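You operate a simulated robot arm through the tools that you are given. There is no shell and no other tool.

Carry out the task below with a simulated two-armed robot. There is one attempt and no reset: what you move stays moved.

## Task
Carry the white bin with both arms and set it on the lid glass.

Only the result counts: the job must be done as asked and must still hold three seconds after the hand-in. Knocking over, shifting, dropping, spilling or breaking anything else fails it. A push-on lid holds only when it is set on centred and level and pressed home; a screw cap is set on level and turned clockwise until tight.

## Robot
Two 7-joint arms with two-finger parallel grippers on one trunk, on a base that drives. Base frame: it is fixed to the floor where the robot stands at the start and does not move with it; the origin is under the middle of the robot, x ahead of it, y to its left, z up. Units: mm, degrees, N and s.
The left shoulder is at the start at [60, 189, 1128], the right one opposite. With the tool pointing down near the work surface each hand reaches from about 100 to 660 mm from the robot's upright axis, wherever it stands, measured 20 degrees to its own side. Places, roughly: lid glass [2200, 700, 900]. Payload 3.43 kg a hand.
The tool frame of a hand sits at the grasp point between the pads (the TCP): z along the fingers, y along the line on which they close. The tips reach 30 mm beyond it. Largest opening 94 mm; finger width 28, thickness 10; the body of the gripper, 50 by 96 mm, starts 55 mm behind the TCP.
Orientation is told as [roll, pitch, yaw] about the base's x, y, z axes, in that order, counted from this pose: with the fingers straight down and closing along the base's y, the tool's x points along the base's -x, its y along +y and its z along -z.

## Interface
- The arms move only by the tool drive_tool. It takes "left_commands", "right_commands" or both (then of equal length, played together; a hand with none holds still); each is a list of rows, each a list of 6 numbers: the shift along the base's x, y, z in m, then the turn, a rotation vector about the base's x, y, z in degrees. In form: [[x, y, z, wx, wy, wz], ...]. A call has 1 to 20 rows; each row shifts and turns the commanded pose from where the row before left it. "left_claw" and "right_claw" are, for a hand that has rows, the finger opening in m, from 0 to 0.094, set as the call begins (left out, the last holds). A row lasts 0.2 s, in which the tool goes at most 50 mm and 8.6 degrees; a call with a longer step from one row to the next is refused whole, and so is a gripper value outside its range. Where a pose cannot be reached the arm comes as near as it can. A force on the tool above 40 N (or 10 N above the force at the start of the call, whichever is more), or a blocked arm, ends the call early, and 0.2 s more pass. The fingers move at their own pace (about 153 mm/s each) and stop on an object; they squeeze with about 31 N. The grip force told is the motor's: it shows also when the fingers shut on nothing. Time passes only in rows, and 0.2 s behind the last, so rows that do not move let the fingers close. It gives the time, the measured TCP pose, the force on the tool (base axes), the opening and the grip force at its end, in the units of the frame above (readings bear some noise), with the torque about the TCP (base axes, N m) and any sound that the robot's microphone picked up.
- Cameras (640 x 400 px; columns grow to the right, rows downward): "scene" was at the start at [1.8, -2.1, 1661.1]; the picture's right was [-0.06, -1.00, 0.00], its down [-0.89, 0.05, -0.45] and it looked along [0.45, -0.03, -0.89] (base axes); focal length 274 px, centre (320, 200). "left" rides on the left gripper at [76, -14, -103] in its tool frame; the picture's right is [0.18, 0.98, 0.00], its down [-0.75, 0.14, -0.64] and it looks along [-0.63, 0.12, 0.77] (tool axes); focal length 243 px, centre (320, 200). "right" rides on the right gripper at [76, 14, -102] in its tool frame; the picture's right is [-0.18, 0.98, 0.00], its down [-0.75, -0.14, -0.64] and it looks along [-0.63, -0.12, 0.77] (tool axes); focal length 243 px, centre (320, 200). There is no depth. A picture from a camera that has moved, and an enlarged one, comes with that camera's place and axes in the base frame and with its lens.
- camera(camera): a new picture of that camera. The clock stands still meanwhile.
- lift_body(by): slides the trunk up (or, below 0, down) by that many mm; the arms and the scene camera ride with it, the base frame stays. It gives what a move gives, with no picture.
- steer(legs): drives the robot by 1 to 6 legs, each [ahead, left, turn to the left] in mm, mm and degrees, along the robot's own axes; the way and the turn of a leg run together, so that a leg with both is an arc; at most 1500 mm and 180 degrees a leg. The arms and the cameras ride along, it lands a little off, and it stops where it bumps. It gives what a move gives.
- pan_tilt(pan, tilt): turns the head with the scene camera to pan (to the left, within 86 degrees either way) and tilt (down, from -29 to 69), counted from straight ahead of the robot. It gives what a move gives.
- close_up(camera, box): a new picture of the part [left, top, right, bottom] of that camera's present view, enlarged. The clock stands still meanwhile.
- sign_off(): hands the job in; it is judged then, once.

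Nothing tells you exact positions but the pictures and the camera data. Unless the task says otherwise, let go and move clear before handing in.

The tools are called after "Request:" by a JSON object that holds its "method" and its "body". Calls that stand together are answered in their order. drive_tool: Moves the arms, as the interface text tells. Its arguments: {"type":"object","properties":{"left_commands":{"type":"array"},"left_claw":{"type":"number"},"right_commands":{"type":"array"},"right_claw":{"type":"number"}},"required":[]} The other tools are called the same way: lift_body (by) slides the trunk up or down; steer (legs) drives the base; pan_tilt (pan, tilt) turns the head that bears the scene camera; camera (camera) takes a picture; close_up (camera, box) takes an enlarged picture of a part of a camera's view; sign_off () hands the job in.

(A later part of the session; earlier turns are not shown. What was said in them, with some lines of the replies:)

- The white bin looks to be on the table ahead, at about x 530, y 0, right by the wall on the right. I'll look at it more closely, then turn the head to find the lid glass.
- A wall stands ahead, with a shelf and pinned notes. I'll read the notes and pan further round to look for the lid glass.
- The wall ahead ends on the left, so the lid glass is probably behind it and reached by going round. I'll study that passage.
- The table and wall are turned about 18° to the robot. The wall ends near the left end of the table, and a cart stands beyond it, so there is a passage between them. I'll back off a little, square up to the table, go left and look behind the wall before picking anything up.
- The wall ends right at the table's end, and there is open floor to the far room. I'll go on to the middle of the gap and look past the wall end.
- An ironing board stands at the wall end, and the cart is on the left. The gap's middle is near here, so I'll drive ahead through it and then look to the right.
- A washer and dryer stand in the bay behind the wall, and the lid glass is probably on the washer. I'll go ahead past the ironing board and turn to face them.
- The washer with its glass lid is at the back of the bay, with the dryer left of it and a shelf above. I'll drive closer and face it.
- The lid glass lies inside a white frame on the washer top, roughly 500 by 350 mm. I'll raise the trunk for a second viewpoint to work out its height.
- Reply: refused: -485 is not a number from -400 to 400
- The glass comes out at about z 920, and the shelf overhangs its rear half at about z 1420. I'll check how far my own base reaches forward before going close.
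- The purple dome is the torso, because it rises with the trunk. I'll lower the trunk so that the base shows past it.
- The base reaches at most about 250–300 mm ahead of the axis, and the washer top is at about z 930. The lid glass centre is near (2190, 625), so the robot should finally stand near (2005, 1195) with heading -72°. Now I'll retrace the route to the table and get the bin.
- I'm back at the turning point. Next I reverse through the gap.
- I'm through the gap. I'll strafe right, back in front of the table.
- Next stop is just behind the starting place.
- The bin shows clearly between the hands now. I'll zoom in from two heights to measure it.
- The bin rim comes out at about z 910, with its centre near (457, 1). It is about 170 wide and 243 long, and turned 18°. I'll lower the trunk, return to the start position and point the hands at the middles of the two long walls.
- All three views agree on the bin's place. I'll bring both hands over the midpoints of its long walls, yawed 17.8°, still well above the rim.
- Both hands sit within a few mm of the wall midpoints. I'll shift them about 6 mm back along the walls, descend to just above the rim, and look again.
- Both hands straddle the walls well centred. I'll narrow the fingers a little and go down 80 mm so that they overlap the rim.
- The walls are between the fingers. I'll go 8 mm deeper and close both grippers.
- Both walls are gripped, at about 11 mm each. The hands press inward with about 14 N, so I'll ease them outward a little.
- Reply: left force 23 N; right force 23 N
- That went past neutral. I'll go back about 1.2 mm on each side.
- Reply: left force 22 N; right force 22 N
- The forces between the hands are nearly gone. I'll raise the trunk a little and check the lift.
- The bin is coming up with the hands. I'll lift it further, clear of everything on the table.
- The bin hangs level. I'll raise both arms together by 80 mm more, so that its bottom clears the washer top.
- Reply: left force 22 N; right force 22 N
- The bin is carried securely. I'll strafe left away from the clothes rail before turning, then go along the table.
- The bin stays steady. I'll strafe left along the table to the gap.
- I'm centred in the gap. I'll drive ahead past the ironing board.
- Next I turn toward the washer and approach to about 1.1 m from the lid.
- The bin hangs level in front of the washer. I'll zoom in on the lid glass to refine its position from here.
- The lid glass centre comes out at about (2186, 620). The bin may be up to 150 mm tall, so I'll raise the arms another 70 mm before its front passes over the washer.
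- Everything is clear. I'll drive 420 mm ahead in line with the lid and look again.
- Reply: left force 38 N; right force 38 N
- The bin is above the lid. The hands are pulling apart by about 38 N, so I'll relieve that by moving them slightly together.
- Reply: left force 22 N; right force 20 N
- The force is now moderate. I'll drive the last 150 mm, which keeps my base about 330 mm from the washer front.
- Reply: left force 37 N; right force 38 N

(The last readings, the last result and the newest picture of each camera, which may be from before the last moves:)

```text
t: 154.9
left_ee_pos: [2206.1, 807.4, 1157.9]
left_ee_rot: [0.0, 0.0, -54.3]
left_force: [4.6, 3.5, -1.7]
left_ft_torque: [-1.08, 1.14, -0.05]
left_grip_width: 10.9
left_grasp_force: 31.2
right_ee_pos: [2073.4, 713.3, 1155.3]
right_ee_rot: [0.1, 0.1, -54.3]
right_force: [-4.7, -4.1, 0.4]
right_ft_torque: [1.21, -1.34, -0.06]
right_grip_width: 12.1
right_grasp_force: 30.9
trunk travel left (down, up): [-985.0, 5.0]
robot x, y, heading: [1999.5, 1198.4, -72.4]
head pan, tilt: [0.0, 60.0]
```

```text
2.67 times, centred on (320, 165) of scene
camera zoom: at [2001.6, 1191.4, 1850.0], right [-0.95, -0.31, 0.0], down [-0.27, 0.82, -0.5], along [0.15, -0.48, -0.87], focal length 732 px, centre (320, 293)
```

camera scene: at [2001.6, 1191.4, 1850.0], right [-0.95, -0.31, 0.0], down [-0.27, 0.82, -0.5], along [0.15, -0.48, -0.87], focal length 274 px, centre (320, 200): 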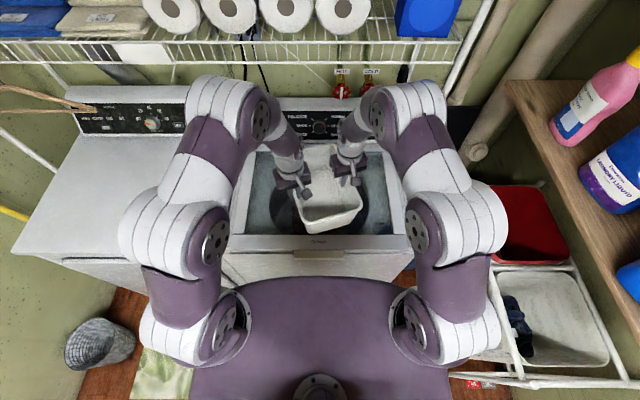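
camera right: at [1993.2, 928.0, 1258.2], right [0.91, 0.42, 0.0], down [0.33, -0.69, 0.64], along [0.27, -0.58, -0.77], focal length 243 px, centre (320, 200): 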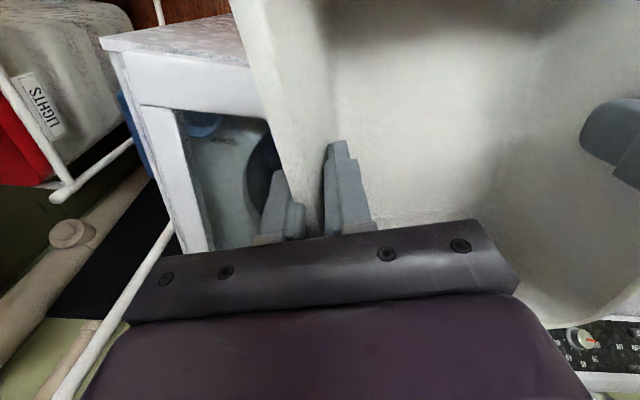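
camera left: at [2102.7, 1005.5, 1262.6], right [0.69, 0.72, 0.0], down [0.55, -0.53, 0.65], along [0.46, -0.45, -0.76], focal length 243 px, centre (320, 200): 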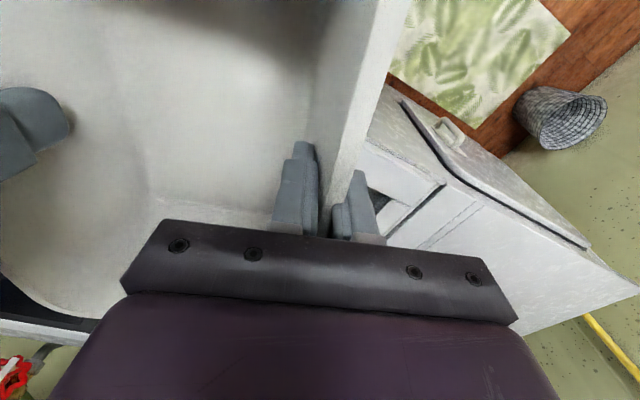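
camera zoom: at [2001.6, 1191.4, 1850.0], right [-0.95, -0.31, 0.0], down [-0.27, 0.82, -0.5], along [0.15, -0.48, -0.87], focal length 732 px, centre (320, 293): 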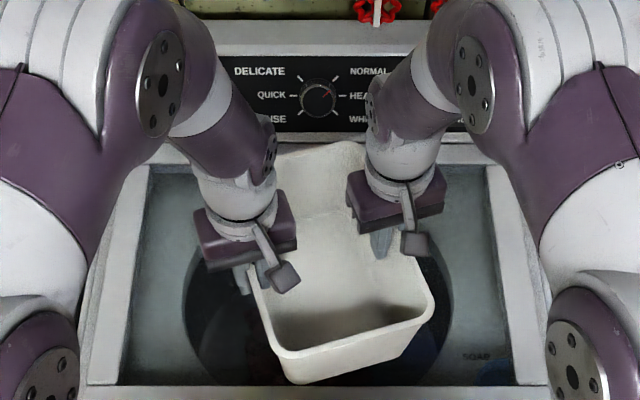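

The bin is above the lid, square to my view. The glass seems to lie at about z 940, with its centre some 579 mm ahead of my axis, while the bin is at 460. I'll lower the trunk 50 mm, which keeps the wrists well below the shelf, then extend both arms forward.

Request:
{"method": "lift_body", "body": {"by": -50}}

Request:
{"method": "drive_tool", "body": {"left_commands": [[0.00304, -0.00953, 0, 0, 0, 0], [0.00304, -0.00953, 0, 0, 0, 0], [0.00304, -0.00953, 0, 0, 0, 0], [0.00304, -0.00953, 0, 0, 0, 0], [0.00304, -0.00953, 0, 0, 0, 0]], "right_commands": [[0.00304, -0.00953, 0, 0, 0, 0], [0.00304, -0.00953, 0, 0, 0, 0], [0.00304, -0.00953, 0, 0, 0, 0], [0.00304, -0.00953, 0, 0, 0, 0], [0.00304, -0.00953, 0, 0, 0, 0]]}}

Request:
{"method": "camera", "body": {"camera": "scene"}}

Request:
{"method": "close_up", "body": {"camera": "scene", "box": [220, 90, 420, 240]}}

```text
t: 155.8
left_ee_pos: [2206.4, 806.8, 1107.4]
left_ee_rot: [0.0, -0.1, -54.3]
left_force: [5.6, 5.8, -1.9]
left_ft_torque: [-0.93, 1.27, -0.07]
left_grip_width: 10.5
left_grasp_force: 31.2
right_ee_pos: [2074.1, 712.7, 1106.4]
right_ee_rot: [0.1, -0.1, -54.3]
right_force: [-5.9, -4.6, 0.3]
right_ft_torque: [1.03, -1.43, -0.08]
right_grip_width: 12.3
right_grasp_force: 31.1
trunk travel left (down, up): [-935.0, 55.0]
robot x, y, heading: [1995.8, 1196.9, -72.2]
head pan, tilt: [0.0, 60.0]
```

```text
t: 157.0
left_ee_pos: [2220.8, 757.2, 1108.7]
left_ee_rot: [-0.1, -0.1, -54.4]
left_force: [-2.8, -1.0, -2.5]
left_ft_torque: [-0.64, 1.38, -0.13]
left_grip_width: 10.7
left_grasp_force: 31.3
right_ee_pos: [2088.4, 664.2, 1106.5]
right_ee_rot: [0.0, 0.0, -54.2]
right_force: [3.0, -0.1, 0.4]
right_ft_torque: [0.77, -1.59, -0.1]
right_grip_width: 12.0
right_grasp_force: 30.8
trunk travel left (down, up): [-935.0, 55.0]
robot x, y, heading: [1998.4, 1191.7, -72.2]
head pan, tilt: [0.0, 60.0]
```

```text
taken
camera scene: at [2001.9, 1190.6, 1800.0], right [-0.95, -0.31, 0.0], down [-0.27, 0.82, -0.5], along [0.15, -0.48, -0.87], focal length 274 px, centre (320, 200)
```

scene: 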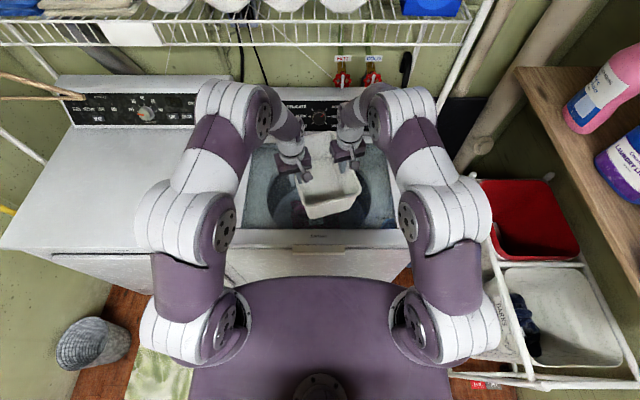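

```text
2.67 times, centred on (320, 165) of scene
camera zoom: at [2001.9, 1190.6, 1800.0], right [-0.95, -0.31, 0.0], down [-0.27, 0.82, -0.5], along [0.15, -0.48, -0.87], focal length 732 px, centre (320, 293)
```

zoom: 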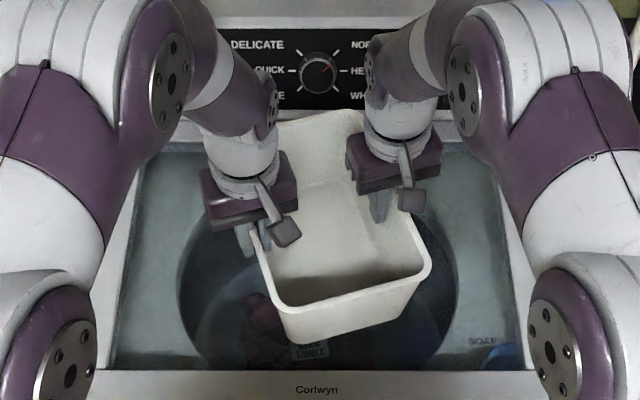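

The extension is going well, with low forces. I'll do the remaining 60 mm.

Request:
{"method": "drive_tool", "body": {"left_commands": [[0.00304, -0.00953, 0, 0, 0, 0], [0.00304, -0.00953, 0, 0, 0, 0], [0.00304, -0.00953, 0, 0, 0, 0], [0.00304, -0.00953, 0, 0, 0, 0], [0.00304, -0.00953, 0, 0, 0, 0], [0.00304, -0.00953, 0, 0, 0, 0]], "right_commands": [[0.00304, -0.00953, 0, 0, 0, 0], [0.00304, -0.00953, 0, 0, 0, 0], [0.00304, -0.00953, 0, 0, 0, 0], [0.00304, -0.00953, 0, 0, 0, 0], [0.00304, -0.00953, 0, 0, 0, 0], [0.00304, -0.00953, 0, 0, 0, 0]]}}

Request:
{"method": "camera", "body": {"camera": "scene"}}

Request:
{"method": "camera", "body": {"camera": "right"}}

Request:
{"method": "camera", "body": {"camera": "left"}}

```text
t: 158.4
left_ee_pos: [2237.9, 701.6, 1109.0]
left_ee_rot: [0.0, 0.0, -54.3]
left_force: [8.7, 6.6, -0.5]
left_ft_torque: [-1.04, 1.37, -0.02]
left_grip_width: 11.0
left_grasp_force: 30.5
right_ee_pos: [2106.3, 608.5, 1105.7]
right_ee_rot: [0.1, 0.0, -54.3]
right_force: [-8.7, -6.4, -0.7]
right_ft_torque: [1.01, -1.4, -0.06]
right_grip_width: 11.7
right_grasp_force: 30.7
trunk travel left (down, up): [-935.0, 55.0]
robot x, y, heading: [1999.7, 1194.7, -72.1]
head pan, tilt: [0.0, 60.0]
```

```text
taken
camera scene: at [2001.9, 1190.8, 1800.0], right [-0.95, -0.31, 0.0], down [-0.27, 0.82, -0.5], along [0.15, -0.48, -0.87], focal length 274 px, centre (320, 200)
```

scene: 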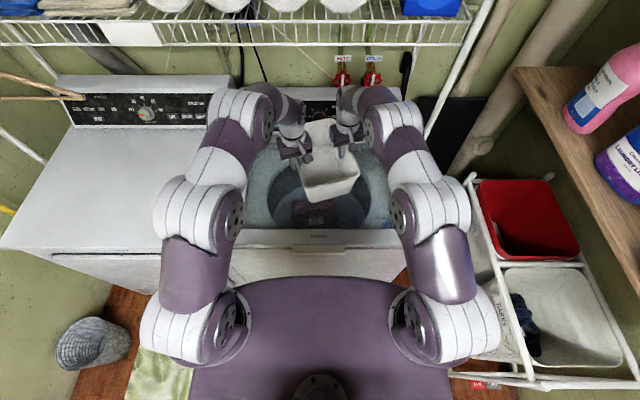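

```text
taken
camera right: at [2073.5, 678.1, 1208.6], right [0.91, 0.42, 0.0], down [0.33, -0.69, 0.64], along [0.27, -0.58, -0.77], focal length 243 px, centre (320, 200)
```

right: 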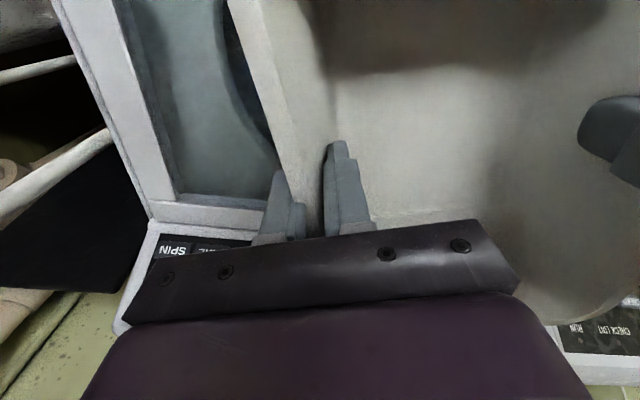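

```text
taken
camera left: at [2181.9, 755.6, 1211.3], right [0.69, 0.72, 0.0], down [0.55, -0.53, 0.64], along [0.46, -0.44, -0.77], focal length 243 px, centre (320, 200)
```

left: 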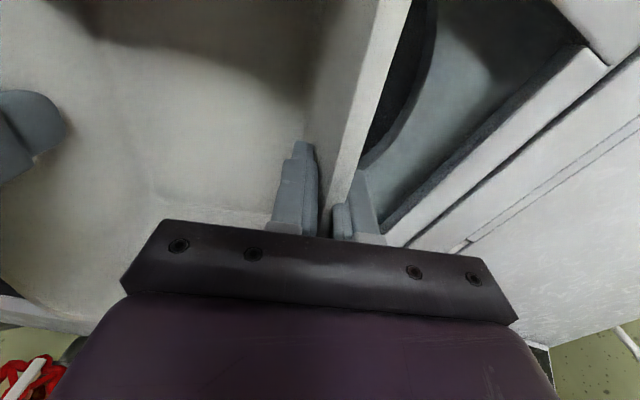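

The bin centre is now about 567 mm ahead, nearly on the middle of the glass, with the console and frame clear all round. I'll lower the trunk in small steps and watch the vertical force.

Request:
{"method": "lift_body", "body": {"by": -20}}

Request:
{"method": "close_up", "body": {"camera": "scene", "box": [220, 90, 420, 240]}}

```text
t: 159.1
left_ee_pos: [2236.6, 701.7, 1087.7]
left_ee_rot: [0.0, 0.0, -54.3]
left_force: [14.0, 9.9, -0.8]
left_ft_torque: [-1.25, 1.21, 0.09]
left_grip_width: 10.9
left_grasp_force: 31.4
right_ee_pos: [2107.0, 607.0, 1087.2]
right_ee_rot: [0.1, 0.0, -54.3]
right_force: [-14.7, -9.0, -0.8]
right_ft_torque: [1.27, -1.22, 0.05]
right_grip_width: 12.0
right_grasp_force: 31.2
trunk travel left (down, up): [-915.0, 75.0]
robot x, y, heading: [2000.5, 1197.6, -72.2]
head pan, tilt: [0.0, 60.0]
```

```text
2.67 times, centred on (320, 165) of scene
camera zoom: at [2001.7, 1191.2, 1779.9], right [-0.95, -0.31, 0.0], down [-0.27, 0.82, -0.5], along [0.15, -0.48, -0.87], focal length 732 px, centre (320, 293)
```

zoom: 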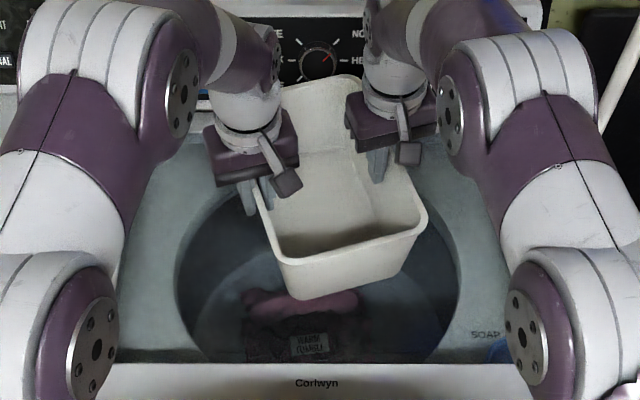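

Request:
{"method": "lift_body", "body": {"by": -8}}

Request:
{"method": "lift_body", "body": {"by": -5}}

```text
t: 159.7
left_ee_pos: [2238.3, 702.4, 1080.9]
left_ee_rot: [0.1, 0.0, -54.3]
left_force: [16.3, 10.2, -0.2]
left_ft_torque: [-1.2, 1.28, 0.04]
left_grip_width: 11.0
left_grasp_force: 31.2
right_ee_pos: [2105.2, 607.7, 1078.1]
right_ee_rot: [0.0, 0.1, -54.4]
right_force: [-15.8, -9.1, -0.8]
right_ft_torque: [1.21, -1.21, 0.1]
right_grip_width: 12.0
right_grasp_force: 31.1
trunk travel left (down, up): [-907.0, 83.0]
robot x, y, heading: [2000.7, 1197.5, -72.3]
head pan, tilt: [0.0, 60.0]
```

```text
t: 160.2
left_ee_pos: [2238.4, 701.5, 1076.0]
left_ee_rot: [0.1, 0.0, -54.3]
left_force: [18.3, 11.9, -0.7]
left_ft_torque: [-1.12, 1.33, 0.08]
left_grip_width: 11.1
left_grasp_force: 30.1
right_ee_pos: [2105.8, 607.3, 1074.8]
right_ee_rot: [-0.1, 0.0, -54.3]
right_force: [-17.8, -11.2, -1.1]
right_ft_torque: [1.13, -1.32, 0.09]
right_grip_width: 11.9
right_grasp_force: 31.4
trunk travel left (down, up): [-902.0, 88.0]
robot x, y, heading: [2000.4, 1201.1, -72.2]
head pan, tilt: [0.0, 60.0]
```

No contact yet, so I'll keep lowering in small steps.

Request:
{"method": "lift_body", "body": {"by": -5}}

Request:
{"method": "lift_body", "body": {"by": -4}}

Request:
{"method": "close_up", "body": {"camera": "scene", "box": [220, 90, 420, 240]}}

```text
t: 160.8
left_ee_pos: [2237.8, 701.9, 1071.0]
left_ee_rot: [0.0, 0.0, -54.3]
left_force: [19.5, 12.4, -0.7]
left_ft_torque: [-1.05, 1.42, 0.1]
left_grip_width: 10.6
left_grasp_force: 30.8
right_ee_pos: [2106.2, 607.4, 1069.2]
right_ee_rot: [0.1, 0.0, -54.2]
right_force: [-19.3, -13.1, -1.8]
right_ft_torque: [0.99, -1.4, 0.09]
right_grip_width: 11.7
right_grasp_force: 31.4
trunk travel left (down, up): [-897.0, 93.0]
robot x, y, heading: [2002.8, 1197.7, -72.2]
head pan, tilt: [0.0, 60.0]
```

```text
t: 161.3
left_ee_pos: [2238.9, 702.5, 1066.3]
left_ee_rot: [0.0, 0.0, -54.3]
left_force: [22.0, 13.8, -0.3]
left_ft_torque: [-0.97, 1.45, 0.08]
left_grip_width: 10.9
left_grasp_force: 30.9
right_ee_pos: [2105.7, 608.3, 1065.7]
right_ee_rot: [0.1, 0.0, -54.3]
right_force: [-19.8, -13.0, -1.3]
right_ft_torque: [0.95, -1.43, 0.08]
right_grip_width: 12.0
right_grasp_force: 31.5
trunk travel left (down, up): [-893.0, 97.0]
robot x, y, heading: [1998.9, 1200.7, -72.2]
head pan, tilt: [0.0, 60.0]
```

```text
2.67 times, centred on (320, 165) of scene
camera zoom: at [2001.7, 1191.0, 1757.9], right [-0.95, -0.31, 0.0], down [-0.27, 0.82, -0.5], along [0.15, -0.48, -0.87], focal length 732 px, centre (320, 293)
```

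zoom: 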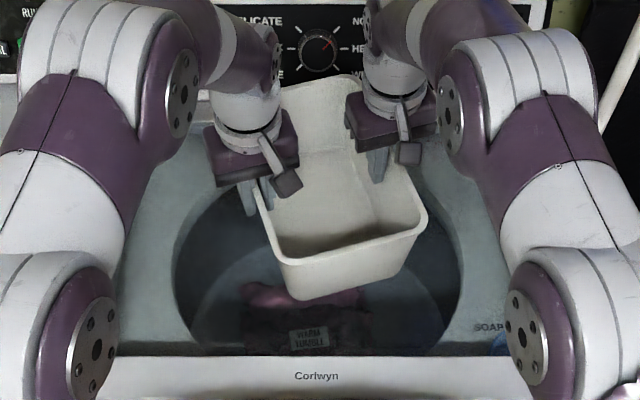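

Request:
{"method": "lift_body", "body": {"by": -6}}

Request:
{"method": "lift_body", "body": {"by": -6}}

Request:
{"method": "camera", "body": {"camera": "right"}}

Request:
{"method": "close_up", "body": {"camera": "scene", "box": [260, 100, 400, 240]}}

```text
t: 161.8
left_ee_pos: [2237.5, 703.0, 1059.6]
left_ee_rot: [0.0, 0.0, -54.3]
left_force: [22.3, 14.8, -1.1]
left_ft_torque: [-0.95, 1.43, 0.09]
left_grip_width: 11.0
left_grasp_force: 30.9
right_ee_pos: [2105.2, 606.3, 1059.0]
right_ee_rot: [0.0, 0.0, -54.3]
right_force: [-22.3, -15.2, -1.3]
right_ft_torque: [0.93, -1.42, 0.08]
right_grip_width: 11.8
right_grasp_force: 31.2
trunk travel left (down, up): [-887.0, 103.0]
robot x, y, heading: [2001.1, 1195.6, -71.8]
head pan, tilt: [0.0, 60.0]
```

```text
t: 162.4
left_ee_pos: [2239.1, 702.2, 1053.5]
left_ee_rot: [0.0, -0.1, -54.3]
left_force: [23.4, 15.3, -0.6]
left_ft_torque: [-0.96, 1.43, 0.05]
left_grip_width: 10.8
left_grasp_force: 31.0
right_ee_pos: [2105.9, 607.7, 1051.1]
right_ee_rot: [0.0, 0.0, -54.3]
right_force: [-21.9, -15.2, -0.7]
right_ft_torque: [0.97, -1.38, 0.06]
right_grip_width: 11.7
right_grasp_force: 31.4
trunk travel left (down, up): [-881.0, 109.0]
robot x, y, heading: [2003.5, 1196.0, -72.1]
head pan, tilt: [0.0, 60.0]
```

```text
taken
camera right: at [2073.5, 678.2, 1154.7], right [0.91, 0.42, 0.0], down [0.33, -0.69, 0.64], along [0.27, -0.58, -0.77], focal length 243 px, centre (320, 200)
```

right: 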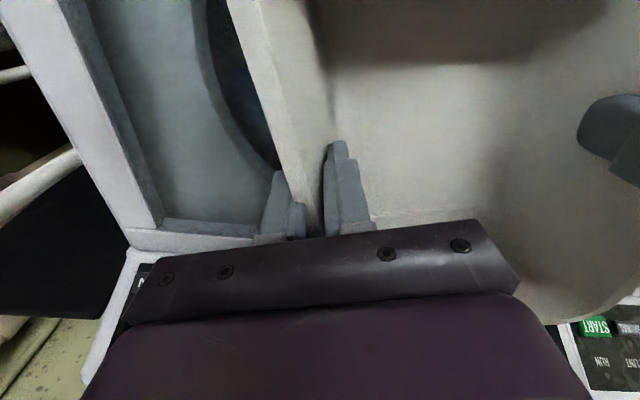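

```text
2.86 times, centred on (330, 170) of scene
camera zoom: at [2001.7, 1191.0, 1745.9], right [-0.95, -0.31, 0.0], down [-0.27, 0.82, -0.5], along [0.15, -0.48, -0.87], focal length 784 px, centre (291, 286)
```

zoom: 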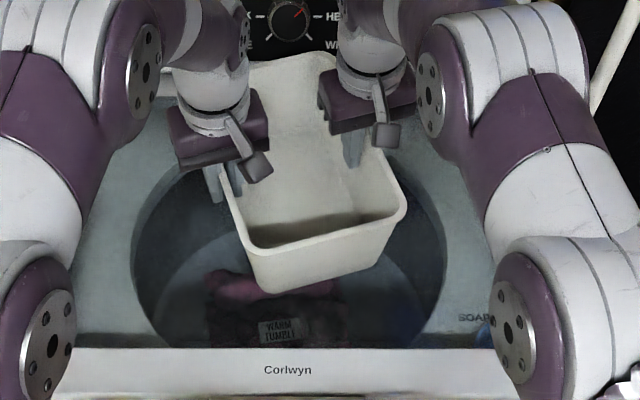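

No contact yet. The glass seems a bit recessed, at about z 900–920, so I'll keep going down.

Request:
{"method": "lift_body", "body": {"by": -6}}

Request:
{"method": "lift_body", "body": {"by": -6}}

Request:
{"method": "lift_body", "body": {"by": -5}}

```text
t: 162.9
left_ee_pos: [2238.7, 701.7, 1047.4]
left_ee_rot: [0.0, 0.0, -54.3]
left_force: [23.9, 16.1, -0.2]
left_ft_torque: [-0.97, 1.45, 0.07]
left_grip_width: 11.0
left_grasp_force: 30.9
right_ee_pos: [2105.9, 609.4, 1047.5]
right_ee_rot: [0.1, 0.0, -54.3]
right_force: [-24.5, -15.9, -1.4]
right_ft_torque: [0.96, -1.4, 0.07]
right_grip_width: 11.5
right_grasp_force: 31.2
trunk travel left (down, up): [-875.0, 115.0]
robot x, y, heading: [2002.6, 1195.9, -72.1]
head pan, tilt: [0.0, 60.0]
```

```text
t: 163.5
left_ee_pos: [2237.5, 702.7, 1041.6]
left_ee_rot: [0.1, 0.0, -54.3]
left_force: [24.8, 17.4, -1.1]
left_ft_torque: [-0.98, 1.43, 0.06]
left_grip_width: 10.9
left_grasp_force: 31.2
right_ee_pos: [2106.3, 608.6, 1041.1]
right_ee_rot: [-0.1, -0.1, -54.3]
right_force: [-24.5, -17.4, -1.6]
right_ft_torque: [1.02, -1.39, 0.05]
right_grip_width: 11.7
right_grasp_force: 31.3
trunk travel left (down, up): [-869.0, 121.0]
robot x, y, heading: [1999.7, 1198.2, -72.1]
head pan, tilt: [0.0, 60.0]
```

```text
t: 164.0
left_ee_pos: [2237.8, 703.3, 1039.0]
left_ee_rot: [0.0, -0.1, -54.3]
left_force: [25.2, 17.3, -1.4]
left_ft_torque: [-1.03, 1.34, 0.07]
left_grip_width: 11.0
left_grasp_force: 30.8
right_ee_pos: [2106.0, 608.1, 1036.9]
right_ee_rot: [0.1, 0.0, -54.3]
right_force: [-25.6, -17.6, 0.9]
right_ft_torque: [1.08, -1.31, 0.11]
right_grip_width: 11.5
right_grasp_force: 31.5
trunk travel left (down, up): [-864.0, 126.0]
robot x, y, heading: [1999.5, 1192.9, -72.3]
head pan, tilt: [0.0, 60.0]
```

The hands are squeezing the bin inward by about 31 N, so I'll relax that a little and then go on lowering.

Request:
{"method": "drive_tool", "body": {"left_commands": [[0.0004, 0.0003, 0, 0, 0, 0], [0, 0, 0, 0, 0, 0]], "right_commands": [[-0.0004, -0.0003, 0, 0, 0, 0], [0, 0, 0, 0, 0, 0]]}}

Request:
{"method": "lift_body", "body": {"by": -5}}

Request:
{"method": "lift_body", "body": {"by": -4}}

Request:
{"method": "close_up", "body": {"camera": "scene", "box": [260, 100, 400, 240]}}

```text
t: 164.6
left_ee_pos: [2238.0, 702.7, 1038.2]
left_ee_rot: [0.0, -0.1, -54.3]
left_force: [21.5, 13.8, -1.0]
left_ft_torque: [-0.77, 1.56, 0.1]
left_grip_width: 10.9
left_grasp_force: 30.8
right_ee_pos: [2105.8, 608.4, 1036.2]
right_ee_rot: [0.0, -0.1, -54.3]
right_force: [-21.5, -14.0, 0.5]
right_ft_torque: [0.89, -1.46, 0.11]
right_grip_width: 11.5
right_grasp_force: 31.1
trunk travel left (down, up): [-864.0, 126.0]
robot x, y, heading: [1997.4, 1195.0, -72.0]
head pan, tilt: [0.0, 60.0]
```

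```text
t: 165.2
left_ee_pos: [2238.7, 704.5, 1035.8]
left_ee_rot: [-0.3, -0.6, -54.3]
left_force: [26.5, 8.7, 16.5]
left_ft_torque: [-0.72, 1.61, 0.13]
left_grip_width: 11.1
left_grasp_force: 30.8
right_ee_pos: [2106.5, 608.7, 1035.5]
right_ee_rot: [0.0, -0.5, -54.3]
right_force: [-20.3, -16.7, 24.5]
right_ft_torque: [1.36, -1.15, 0.21]
right_grip_width: 11.5
right_grasp_force: 31.1
trunk travel left (down, up): [-859.0, 131.0]
robot x, y, heading: [1998.9, 1200.9, -72.2]
head pan, tilt: [0.0, 60.0]
```

```text
t: 165.7
left_ee_pos: [2237.4, 702.8, 1031.2]
left_ee_rot: [-0.3, -0.4, -54.3]
left_force: [22.8, 7.6, 30.8]
left_ft_torque: [-1.13, 1.53, 0.06]
left_grip_width: 11.9
left_grasp_force: 31.1
right_ee_pos: [2106.9, 610.5, 1030.9]
right_ee_rot: [-0.1, -0.5, -54.3]
right_force: [-15.7, -21.9, 30.5]
right_ft_torque: [1.15, -1.55, 0.12]
right_grip_width: 12.2
right_grasp_force: 30.5
trunk travel left (down, up): [-855.0, 135.0]
robot x, y, heading: [1999.9, 1199.1, -72.0]
head pan, tilt: [0.0, 60.0]
```

```text
2.86 times, centred on (330, 170) of scene
camera zoom: at [2000.5, 1197.0, 1720.3], right [-0.95, -0.31, 0.0], down [-0.27, 0.82, -0.5], along [0.15, -0.48, -0.86], focal length 784 px, centre (291, 286)
```

zoom: 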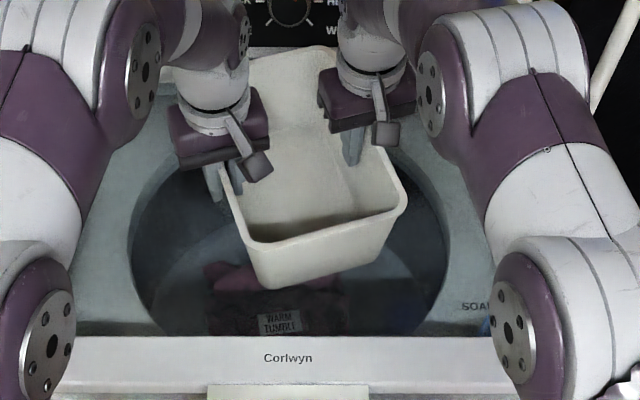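

The bin has touched down, with about 30 N upward on each hand. I'll ease the trunk up 6 mm so that the bin just rests on the glass before releasing.

Request:
{"method": "lift_body", "body": {"by": 6}}

```text
t: 166.2
left_ee_pos: [2236.3, 705.7, 1031.5]
left_ee_rot: [0.0, 0.3, -54.3]
left_force: [9.6, 6.4, -1.6]
left_ft_torque: [-1.38, 1.3, 0.16]
left_grip_width: 11.9
left_grasp_force: 31.5
right_ee_pos: [2106.4, 609.7, 1030.8]
right_ee_rot: [0.1, 0.3, -54.3]
right_force: [-9.5, -7.1, 7.3]
right_ft_torque: [0.64, -2.0, 0.04]
right_grip_width: 11.9
right_grasp_force: 30.4
trunk travel left (down, up): [-861.0, 129.0]
robot x, y, heading: [1997.5, 1195.6, -72.1]
head pan, tilt: [0.0, 60.0]
```

The vertical forces are now small and the bin rests on the glass. I'll open both grippers moderately.

Request:
{"method": "drive_tool", "body": {"left_commands": [[0, 0, 0, 0, 0, 0], [0, 0, 0, 0, 0, 0], [0, 0, 0, 0, 0, 0]], "right_commands": [[0, 0, 0, 0, 0, 0], [0, 0, 0, 0, 0, 0], [0, 0, 0, 0, 0, 0]], "left_claw": 0.05, "right_claw": 0.05}}

Request:
{"method": "close_up", "body": {"camera": "scene", "box": [260, 100, 400, 240]}}

Request:
{"method": "camera", "body": {"camera": "right"}}

Request:
{"method": "camera", "body": {"camera": "left"}}

```text
t: 167.1
left_ee_pos: [2239.5, 702.6, 1034.2]
left_ee_rot: [0.0, -0.1, -54.4]
left_force: [0.4, -0.7, 0.4]
left_ft_torque: [0.01, -0.02, 0.0]
left_grip_width: 49.9
left_grasp_force: 0.1
right_ee_pos: [2106.3, 608.5, 1033.3]
right_ee_rot: [0.0, 0.0, -54.4]
right_force: [0.6, 0.2, 0.1]
right_ft_torque: [-0.01, -0.02, 0.0]
right_grip_width: 50.2
right_grasp_force: 0.1
trunk travel left (down, up): [-861.0, 129.0]
robot x, y, heading: [1998.3, 1195.6, -72.0]
head pan, tilt: [0.0, 60.0]
```

```text
2.86 times, centred on (330, 170) of scene
camera zoom: at [2001.5, 1191.5, 1725.9], right [-0.95, -0.31, 0.0], down [-0.27, 0.82, -0.5], along [0.15, -0.48, -0.87], focal length 784 px, centre (291, 286)
```

zoom: 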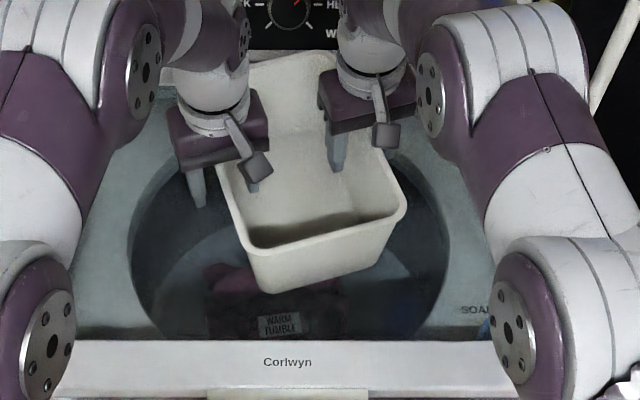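

```text
taken
camera right: at [2073.3, 678.6, 1134.8], right [0.91, 0.42, 0.0], down [0.33, -0.69, 0.64], along [0.27, -0.58, -0.77], focal length 243 px, centre (320, 200)
```

right: 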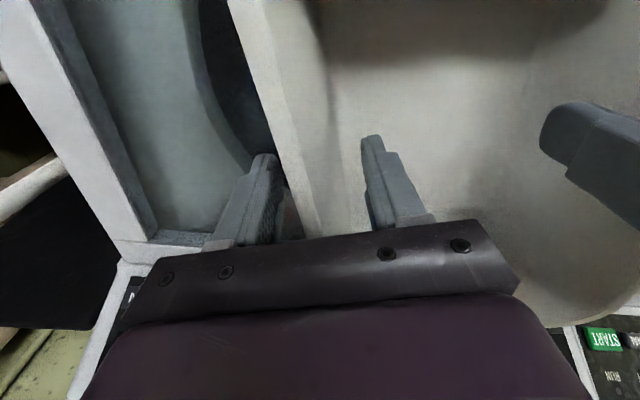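

```text
taken
camera left: at [2181.5, 756.6, 1137.3], right [0.69, 0.72, 0.0], down [0.55, -0.53, 0.64], along [0.46, -0.44, -0.77], focal length 243 px, centre (320, 200)
```

left: 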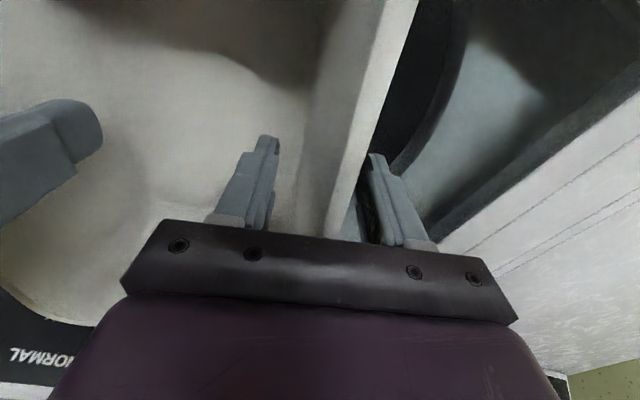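

Both hands are free of the walls and the bin sits on the glass. I'll raise straight up by trunk and check.

Request:
{"method": "lift_body", "body": {"by": 40}}

Request:
{"method": "lift_body", "body": {"by": 36}}

Request:
{"method": "close_up", "body": {"camera": "scene", "box": [220, 90, 420, 240]}}

Request:
{"method": "camera", "body": {"camera": "right"}}

Request:
{"method": "camera", "body": {"camera": "left"}}

```text
t: 167.9
left_ee_pos: [2237.8, 702.9, 1074.5]
left_ee_rot: [0.0, 0.0, -54.4]
left_force: [0.0, -0.4, 0.3]
left_ft_torque: [0.02, 0.01, -0.02]
left_grip_width: 49.8
left_grasp_force: 0.2
right_ee_pos: [2105.9, 608.2, 1072.6]
right_ee_rot: [-0.1, 0.0, -54.3]
right_force: [0.0, 0.2, 0.8]
right_ft_torque: [-0.03, 0.01, -0.03]
right_grip_width: 50.0
right_grasp_force: 0.1
trunk travel left (down, up): [-901.0, 89.0]
robot x, y, heading: [1999.6, 1198.8, -72.2]
head pan, tilt: [0.0, 60.0]
```

```text
t: 168.7
left_ee_pos: [2237.9, 702.5, 1110.0]
left_ee_rot: [0.1, 0.0, -54.4]
left_force: [0.0, -0.1, 0.1]
left_ft_torque: [-0.01, 0.03, -0.01]
left_grip_width: 49.8
left_grasp_force: 0.0
right_ee_pos: [2107.2, 607.6, 1109.8]
right_ee_rot: [0.1, 0.1, -54.3]
right_force: [0.5, 0.3, -1.4]
right_ft_torque: [-0.02, 0.06, 0.0]
right_grip_width: 50.3
right_grasp_force: 0.1
trunk travel left (down, up): [-937.0, 53.0]
robot x, y, heading: [2000.2, 1197.2, -72.2]
head pan, tilt: [0.0, 60.0]
```

```text
2.67 times, centred on (320, 165) of scene
camera zoom: at [2001.6, 1191.3, 1802.0], right [-0.95, -0.31, 0.0], down [-0.27, 0.82, -0.5], along [0.15, -0.48, -0.87], focal length 732 px, centre (320, 293)
```

zoom: 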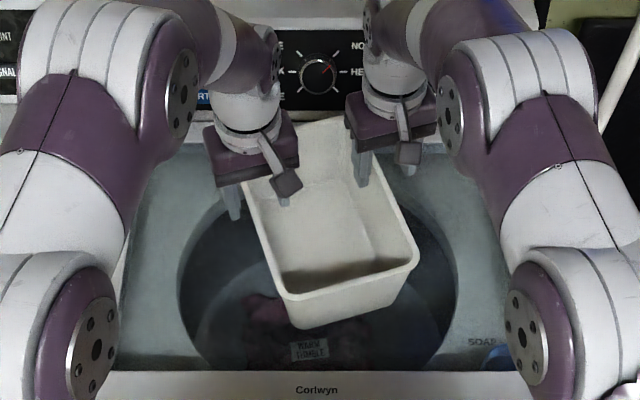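

```text
taken
camera right: at [2073.4, 678.4, 1210.9], right [0.91, 0.42, 0.0], down [0.33, -0.69, 0.64], along [0.27, -0.58, -0.77], focal length 243 px, centre (320, 200)
```

right: 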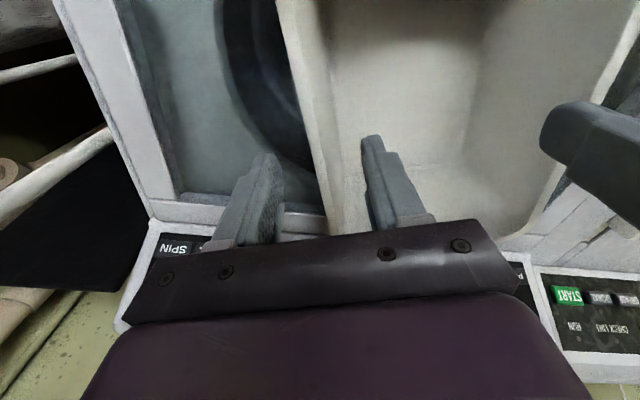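

```text
taken
camera left: at [2181.7, 756.5, 1213.3], right [0.69, 0.72, 0.0], down [0.55, -0.53, 0.64], along [0.46, -0.44, -0.77], focal length 243 px, centre (320, 200)
```

left: 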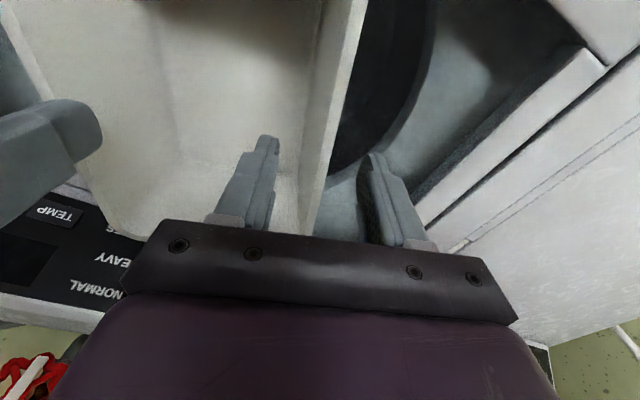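

The bin stands upright inside the glass area. I'll raise the arms another 25 mm, then retract them over the rim.

Request:
{"method": "drive_tool", "body": {"left_commands": [[0, 0, 0.0125, 0, 0, 0], [0, 0, 0.0125, 0, 0, 0], [-0.00608, 0.01906, 0, 0, 0, 0], [-0.00608, 0.01906, 0, 0, 0, 0], [-0.00608, 0.01906, 0, 0, 0, 0], [-0.00608, 0.01906, 0, 0, 0, 0], [-0.00608, 0.01906, 0, 0, 0, 0], [-0.00304, 0.00953, 0, 0, 0, 0]], "right_commands": [[0, 0, 0.0125, 0, 0, 0], [0, 0, 0.0125, 0, 0, 0], [-0.00608, 0.01906, 0, 0, 0, 0], [-0.00608, 0.01906, 0, 0, 0, 0], [-0.00608, 0.01906, 0, 0, 0, 0], [-0.00608, 0.01906, 0, 0, 0, 0], [-0.00608, 0.01906, 0, 0, 0, 0], [-0.00304, 0.00953, 0, 0, 0, 0]]}}

Request:
{"method": "lift_body", "body": {"by": 45}}

Request:
{"method": "steer", "body": {"legs": [[-350, 0, 0]]}}

Request:
{"method": "pan_tilt", "body": {"pan": 0, "tilt": 45}}

Request:
{"method": "camera", "body": {"camera": "scene"}}

Request:
{"method": "close_up", "body": {"camera": "scene", "box": [220, 60, 420, 210]}}

```text
t: 170.5
left_ee_pos: [2204.0, 807.7, 1135.6]
left_ee_rot: [0.0, 0.0, -54.4]
left_force: [-0.2, 0.2, -0.3]
left_ft_torque: [0.03, -0.01, 0.03]
left_grip_width: 49.9
left_grasp_force: 0.1
right_ee_pos: [2072.6, 712.6, 1136.4]
right_ee_rot: [0.0, 0.0, -54.3]
right_force: [0.1, 0.1, -0.1]
right_ft_torque: [0.03, 0.01, -0.01]
right_grip_width: 50.0
right_grasp_force: 0.0
trunk travel left (down, up): [-937.0, 53.0]
robot x, y, heading: [1997.7, 1197.0, -72.1]
head pan, tilt: [0.0, 60.0]
```

```text
t: 171.4
left_ee_pos: [2203.5, 806.7, 1179.9]
left_ee_rot: [0.1, -0.2, -54.3]
left_force: [0.3, -0.5, 0.6]
left_ft_torque: [-0.04, -0.02, 0.0]
left_grip_width: 50.0
left_grasp_force: 0.0
right_ee_pos: [2073.8, 713.5, 1180.1]
right_ee_rot: [0.1, 0.0, -54.2]
right_force: [0.4, 0.4, 0.4]
right_ft_torque: [-0.01, 0.01, 0.01]
right_grip_width: 49.9
right_grasp_force: 0.2
trunk travel left (down, up): [-982.0, 8.0]
robot x, y, heading: [1997.6, 1194.1, -72.0]
head pan, tilt: [0.0, 60.0]
```

```text
t: 173.6
left_ee_pos: [2098.7, 1138.5, 1179.7]
left_ee_rot: [0.0, -0.1, -54.1]
left_force: [0.3, -0.2, 0.0]
left_ft_torque: [0.0, 0.02, 0.02]
left_grip_width: 50.1
left_grasp_force: 0.1
right_ee_pos: [1967.8, 1043.9, 1179.9]
right_ee_rot: [0.0, 0.2, -54.2]
right_force: [-0.3, 0.5, -0.3]
right_ft_torque: [0.01, 0.04, -0.03]
right_grip_width: 50.0
right_grasp_force: 0.0
trunk travel left (down, up): [-982.0, 8.0]
robot x, y, heading: [1891.7, 1527.1, -72.1]
head pan, tilt: [0.0, 60.0]
```

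```text
t: 174.4
left_ee_pos: [2096.4, 1141.3, 1180.1]
left_ee_rot: [-0.1, -0.1, -54.1]
left_force: [0.6, 0.6, -0.5]
left_ft_torque: [-0.02, 0.01, 0.0]
left_grip_width: 50.1
left_grasp_force: 0.1
right_ee_pos: [1966.8, 1046.4, 1180.7]
right_ee_rot: [0.0, -0.1, -54.1]
right_force: [0.6, 0.0, -1.0]
right_ft_torque: [-0.02, -0.03, -0.03]
right_grip_width: 49.9
right_grasp_force: 0.0
trunk travel left (down, up): [-982.0, 8.0]
robot x, y, heading: [1892.3, 1530.4, -72.0]
head pan, tilt: [0.0, 45.0]
```

```text
taken
camera scene: at [1898.3, 1511.0, 1866.4], right [-0.95, -0.31, 0.0], down [-0.22, 0.67, -0.71], along [0.22, -0.67, -0.71], focal length 274 px, centre (320, 200)
```

scene: 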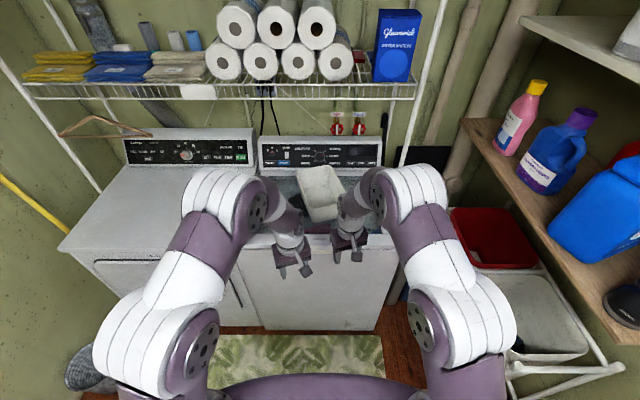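

```text
2.67 times, centred on (320, 135) of scene
camera zoom: at [1898.3, 1511.0, 1866.4], right [-0.95, -0.31, 0.0], down [-0.22, 0.67, -0.71], along [0.22, -0.67, -0.71], focal length 732 px, centre (320, 373)
```

zoom: 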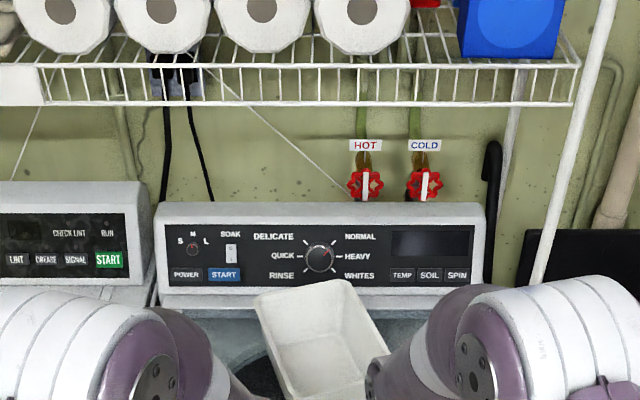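

The bin is standing on the lid. I'll back off further and take one clear look at it before handing in.

Request:
{"method": "steer", "body": {"legs": [[-300, 0, 0]]}}

Request:
{"method": "lift_body", "body": {"by": -250}}

Request:
{"method": "pan_tilt", "body": {"pan": 0, "tilt": 30}}

Request:
{"method": "close_up", "body": {"camera": "scene", "box": [220, 120, 420, 270]}}

Request:
{"method": "camera", "body": {"camera": "scene"}}

```text
t: 176.4
left_ee_pos: [2004.7, 1420.8, 1179.7]
left_ee_rot: [0.0, -0.1, -54.6]
left_force: [0.3, 0.5, 0.4]
left_ft_torque: [-0.01, 0.0, 0.02]
left_grip_width: 50.1
left_grasp_force: 0.0
right_ee_pos: [1873.5, 1327.3, 1178.5]
right_ee_rot: [0.0, 0.1, -54.6]
right_force: [-0.8, -0.8, -0.1]
right_ft_torque: [-0.08, -0.02, 0.0]
right_grip_width: 50.2
right_grasp_force: 0.1
trunk travel left (down, up): [-982.0, 8.0]
robot x, y, heading: [1800.8, 1809.7, -72.4]
head pan, tilt: [0.0, 45.0]
```

```text
t: 179.0
left_ee_pos: [2002.3, 1422.8, 930.8]
left_ee_rot: [-0.1, -0.2, -54.5]
left_force: [0.6, -0.5, 0.3]
left_ft_torque: [-0.02, 0.02, -0.01]
left_grip_width: 49.9
left_grasp_force: 0.1
right_ee_pos: [1873.3, 1328.8, 930.6]
right_ee_rot: [-0.1, 0.0, -54.5]
right_force: [0.2, -0.1, -0.8]
right_ft_torque: [-0.01, 0.01, -0.01]
right_grip_width: 50.1
right_grasp_force: 0.0
trunk travel left (down, up): [-732.0, 258.0]
robot x, y, heading: [1800.7, 1809.9, -72.2]
head pan, tilt: [0.0, 45.0]
```

```text
t: 179.8
left_ee_pos: [2004.1, 1423.9, 931.6]
left_ee_rot: [-0.1, -0.1, -54.4]
left_force: [-0.6, 0.1, 0.1]
left_ft_torque: [-0.01, 0.01, 0.0]
left_grip_width: 49.7
left_grasp_force: 0.2
right_ee_pos: [1872.1, 1328.7, 930.7]
right_ee_rot: [0.0, -0.1, -54.5]
right_force: [0.0, -0.9, 1.0]
right_ft_torque: [0.01, -0.03, 0.0]
right_grip_width: 49.9
right_grasp_force: 0.0
trunk travel left (down, up): [-732.0, 258.0]
robot x, y, heading: [1802.5, 1811.8, -72.3]
head pan, tilt: [0.0, 30.0]
```

```text
2.67 times, centred on (320, 195) of scene
camera zoom: at [1809.9, 1785.5, 1639.0], right [-0.95, -0.3, 0.0], down [-0.15, 0.48, -0.87], along [0.26, -0.82, -0.5], focal length 732 px, centre (320, 213)
```

zoom: 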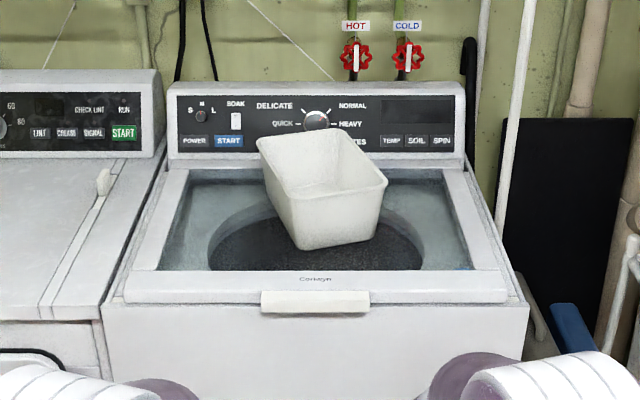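

```text
taken
camera scene: at [1809.9, 1785.5, 1639.0], right [-0.95, -0.3, 0.0], down [-0.15, 0.48, -0.87], along [0.26, -0.82, -0.5], focal length 274 px, centre (320, 200)
```

scene: 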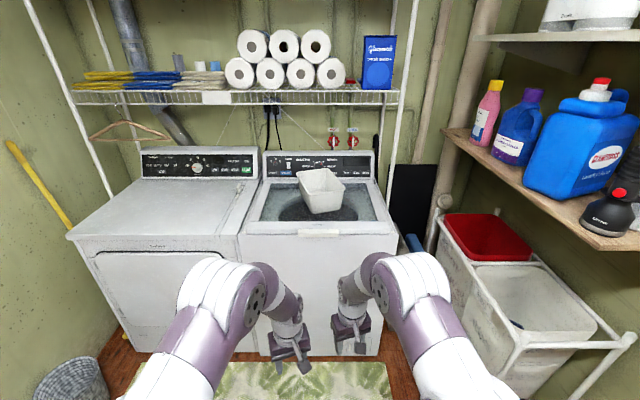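

The white bin stands level and well inside the glass panel of the washer lid. Both hands are clear of it, and nothing else in view has moved, so I'm handing in.

Request:
{"method": "sign_off", "body": {}}

```text
The job is handed in.
```

The white bin is on the lid glass of the washer. I carried it there with both arms, and it stands upright well inside the glass panel. I let go and backed the robot away before handing in.

In the last picture the bin was resting steadily and nothing else around the washer had moved. The drives reported no bumps. I did not go back to check the table after leaving it. The bin sits turned about 18° to the washer's edges, because I kept the angle it had when I picked it up.
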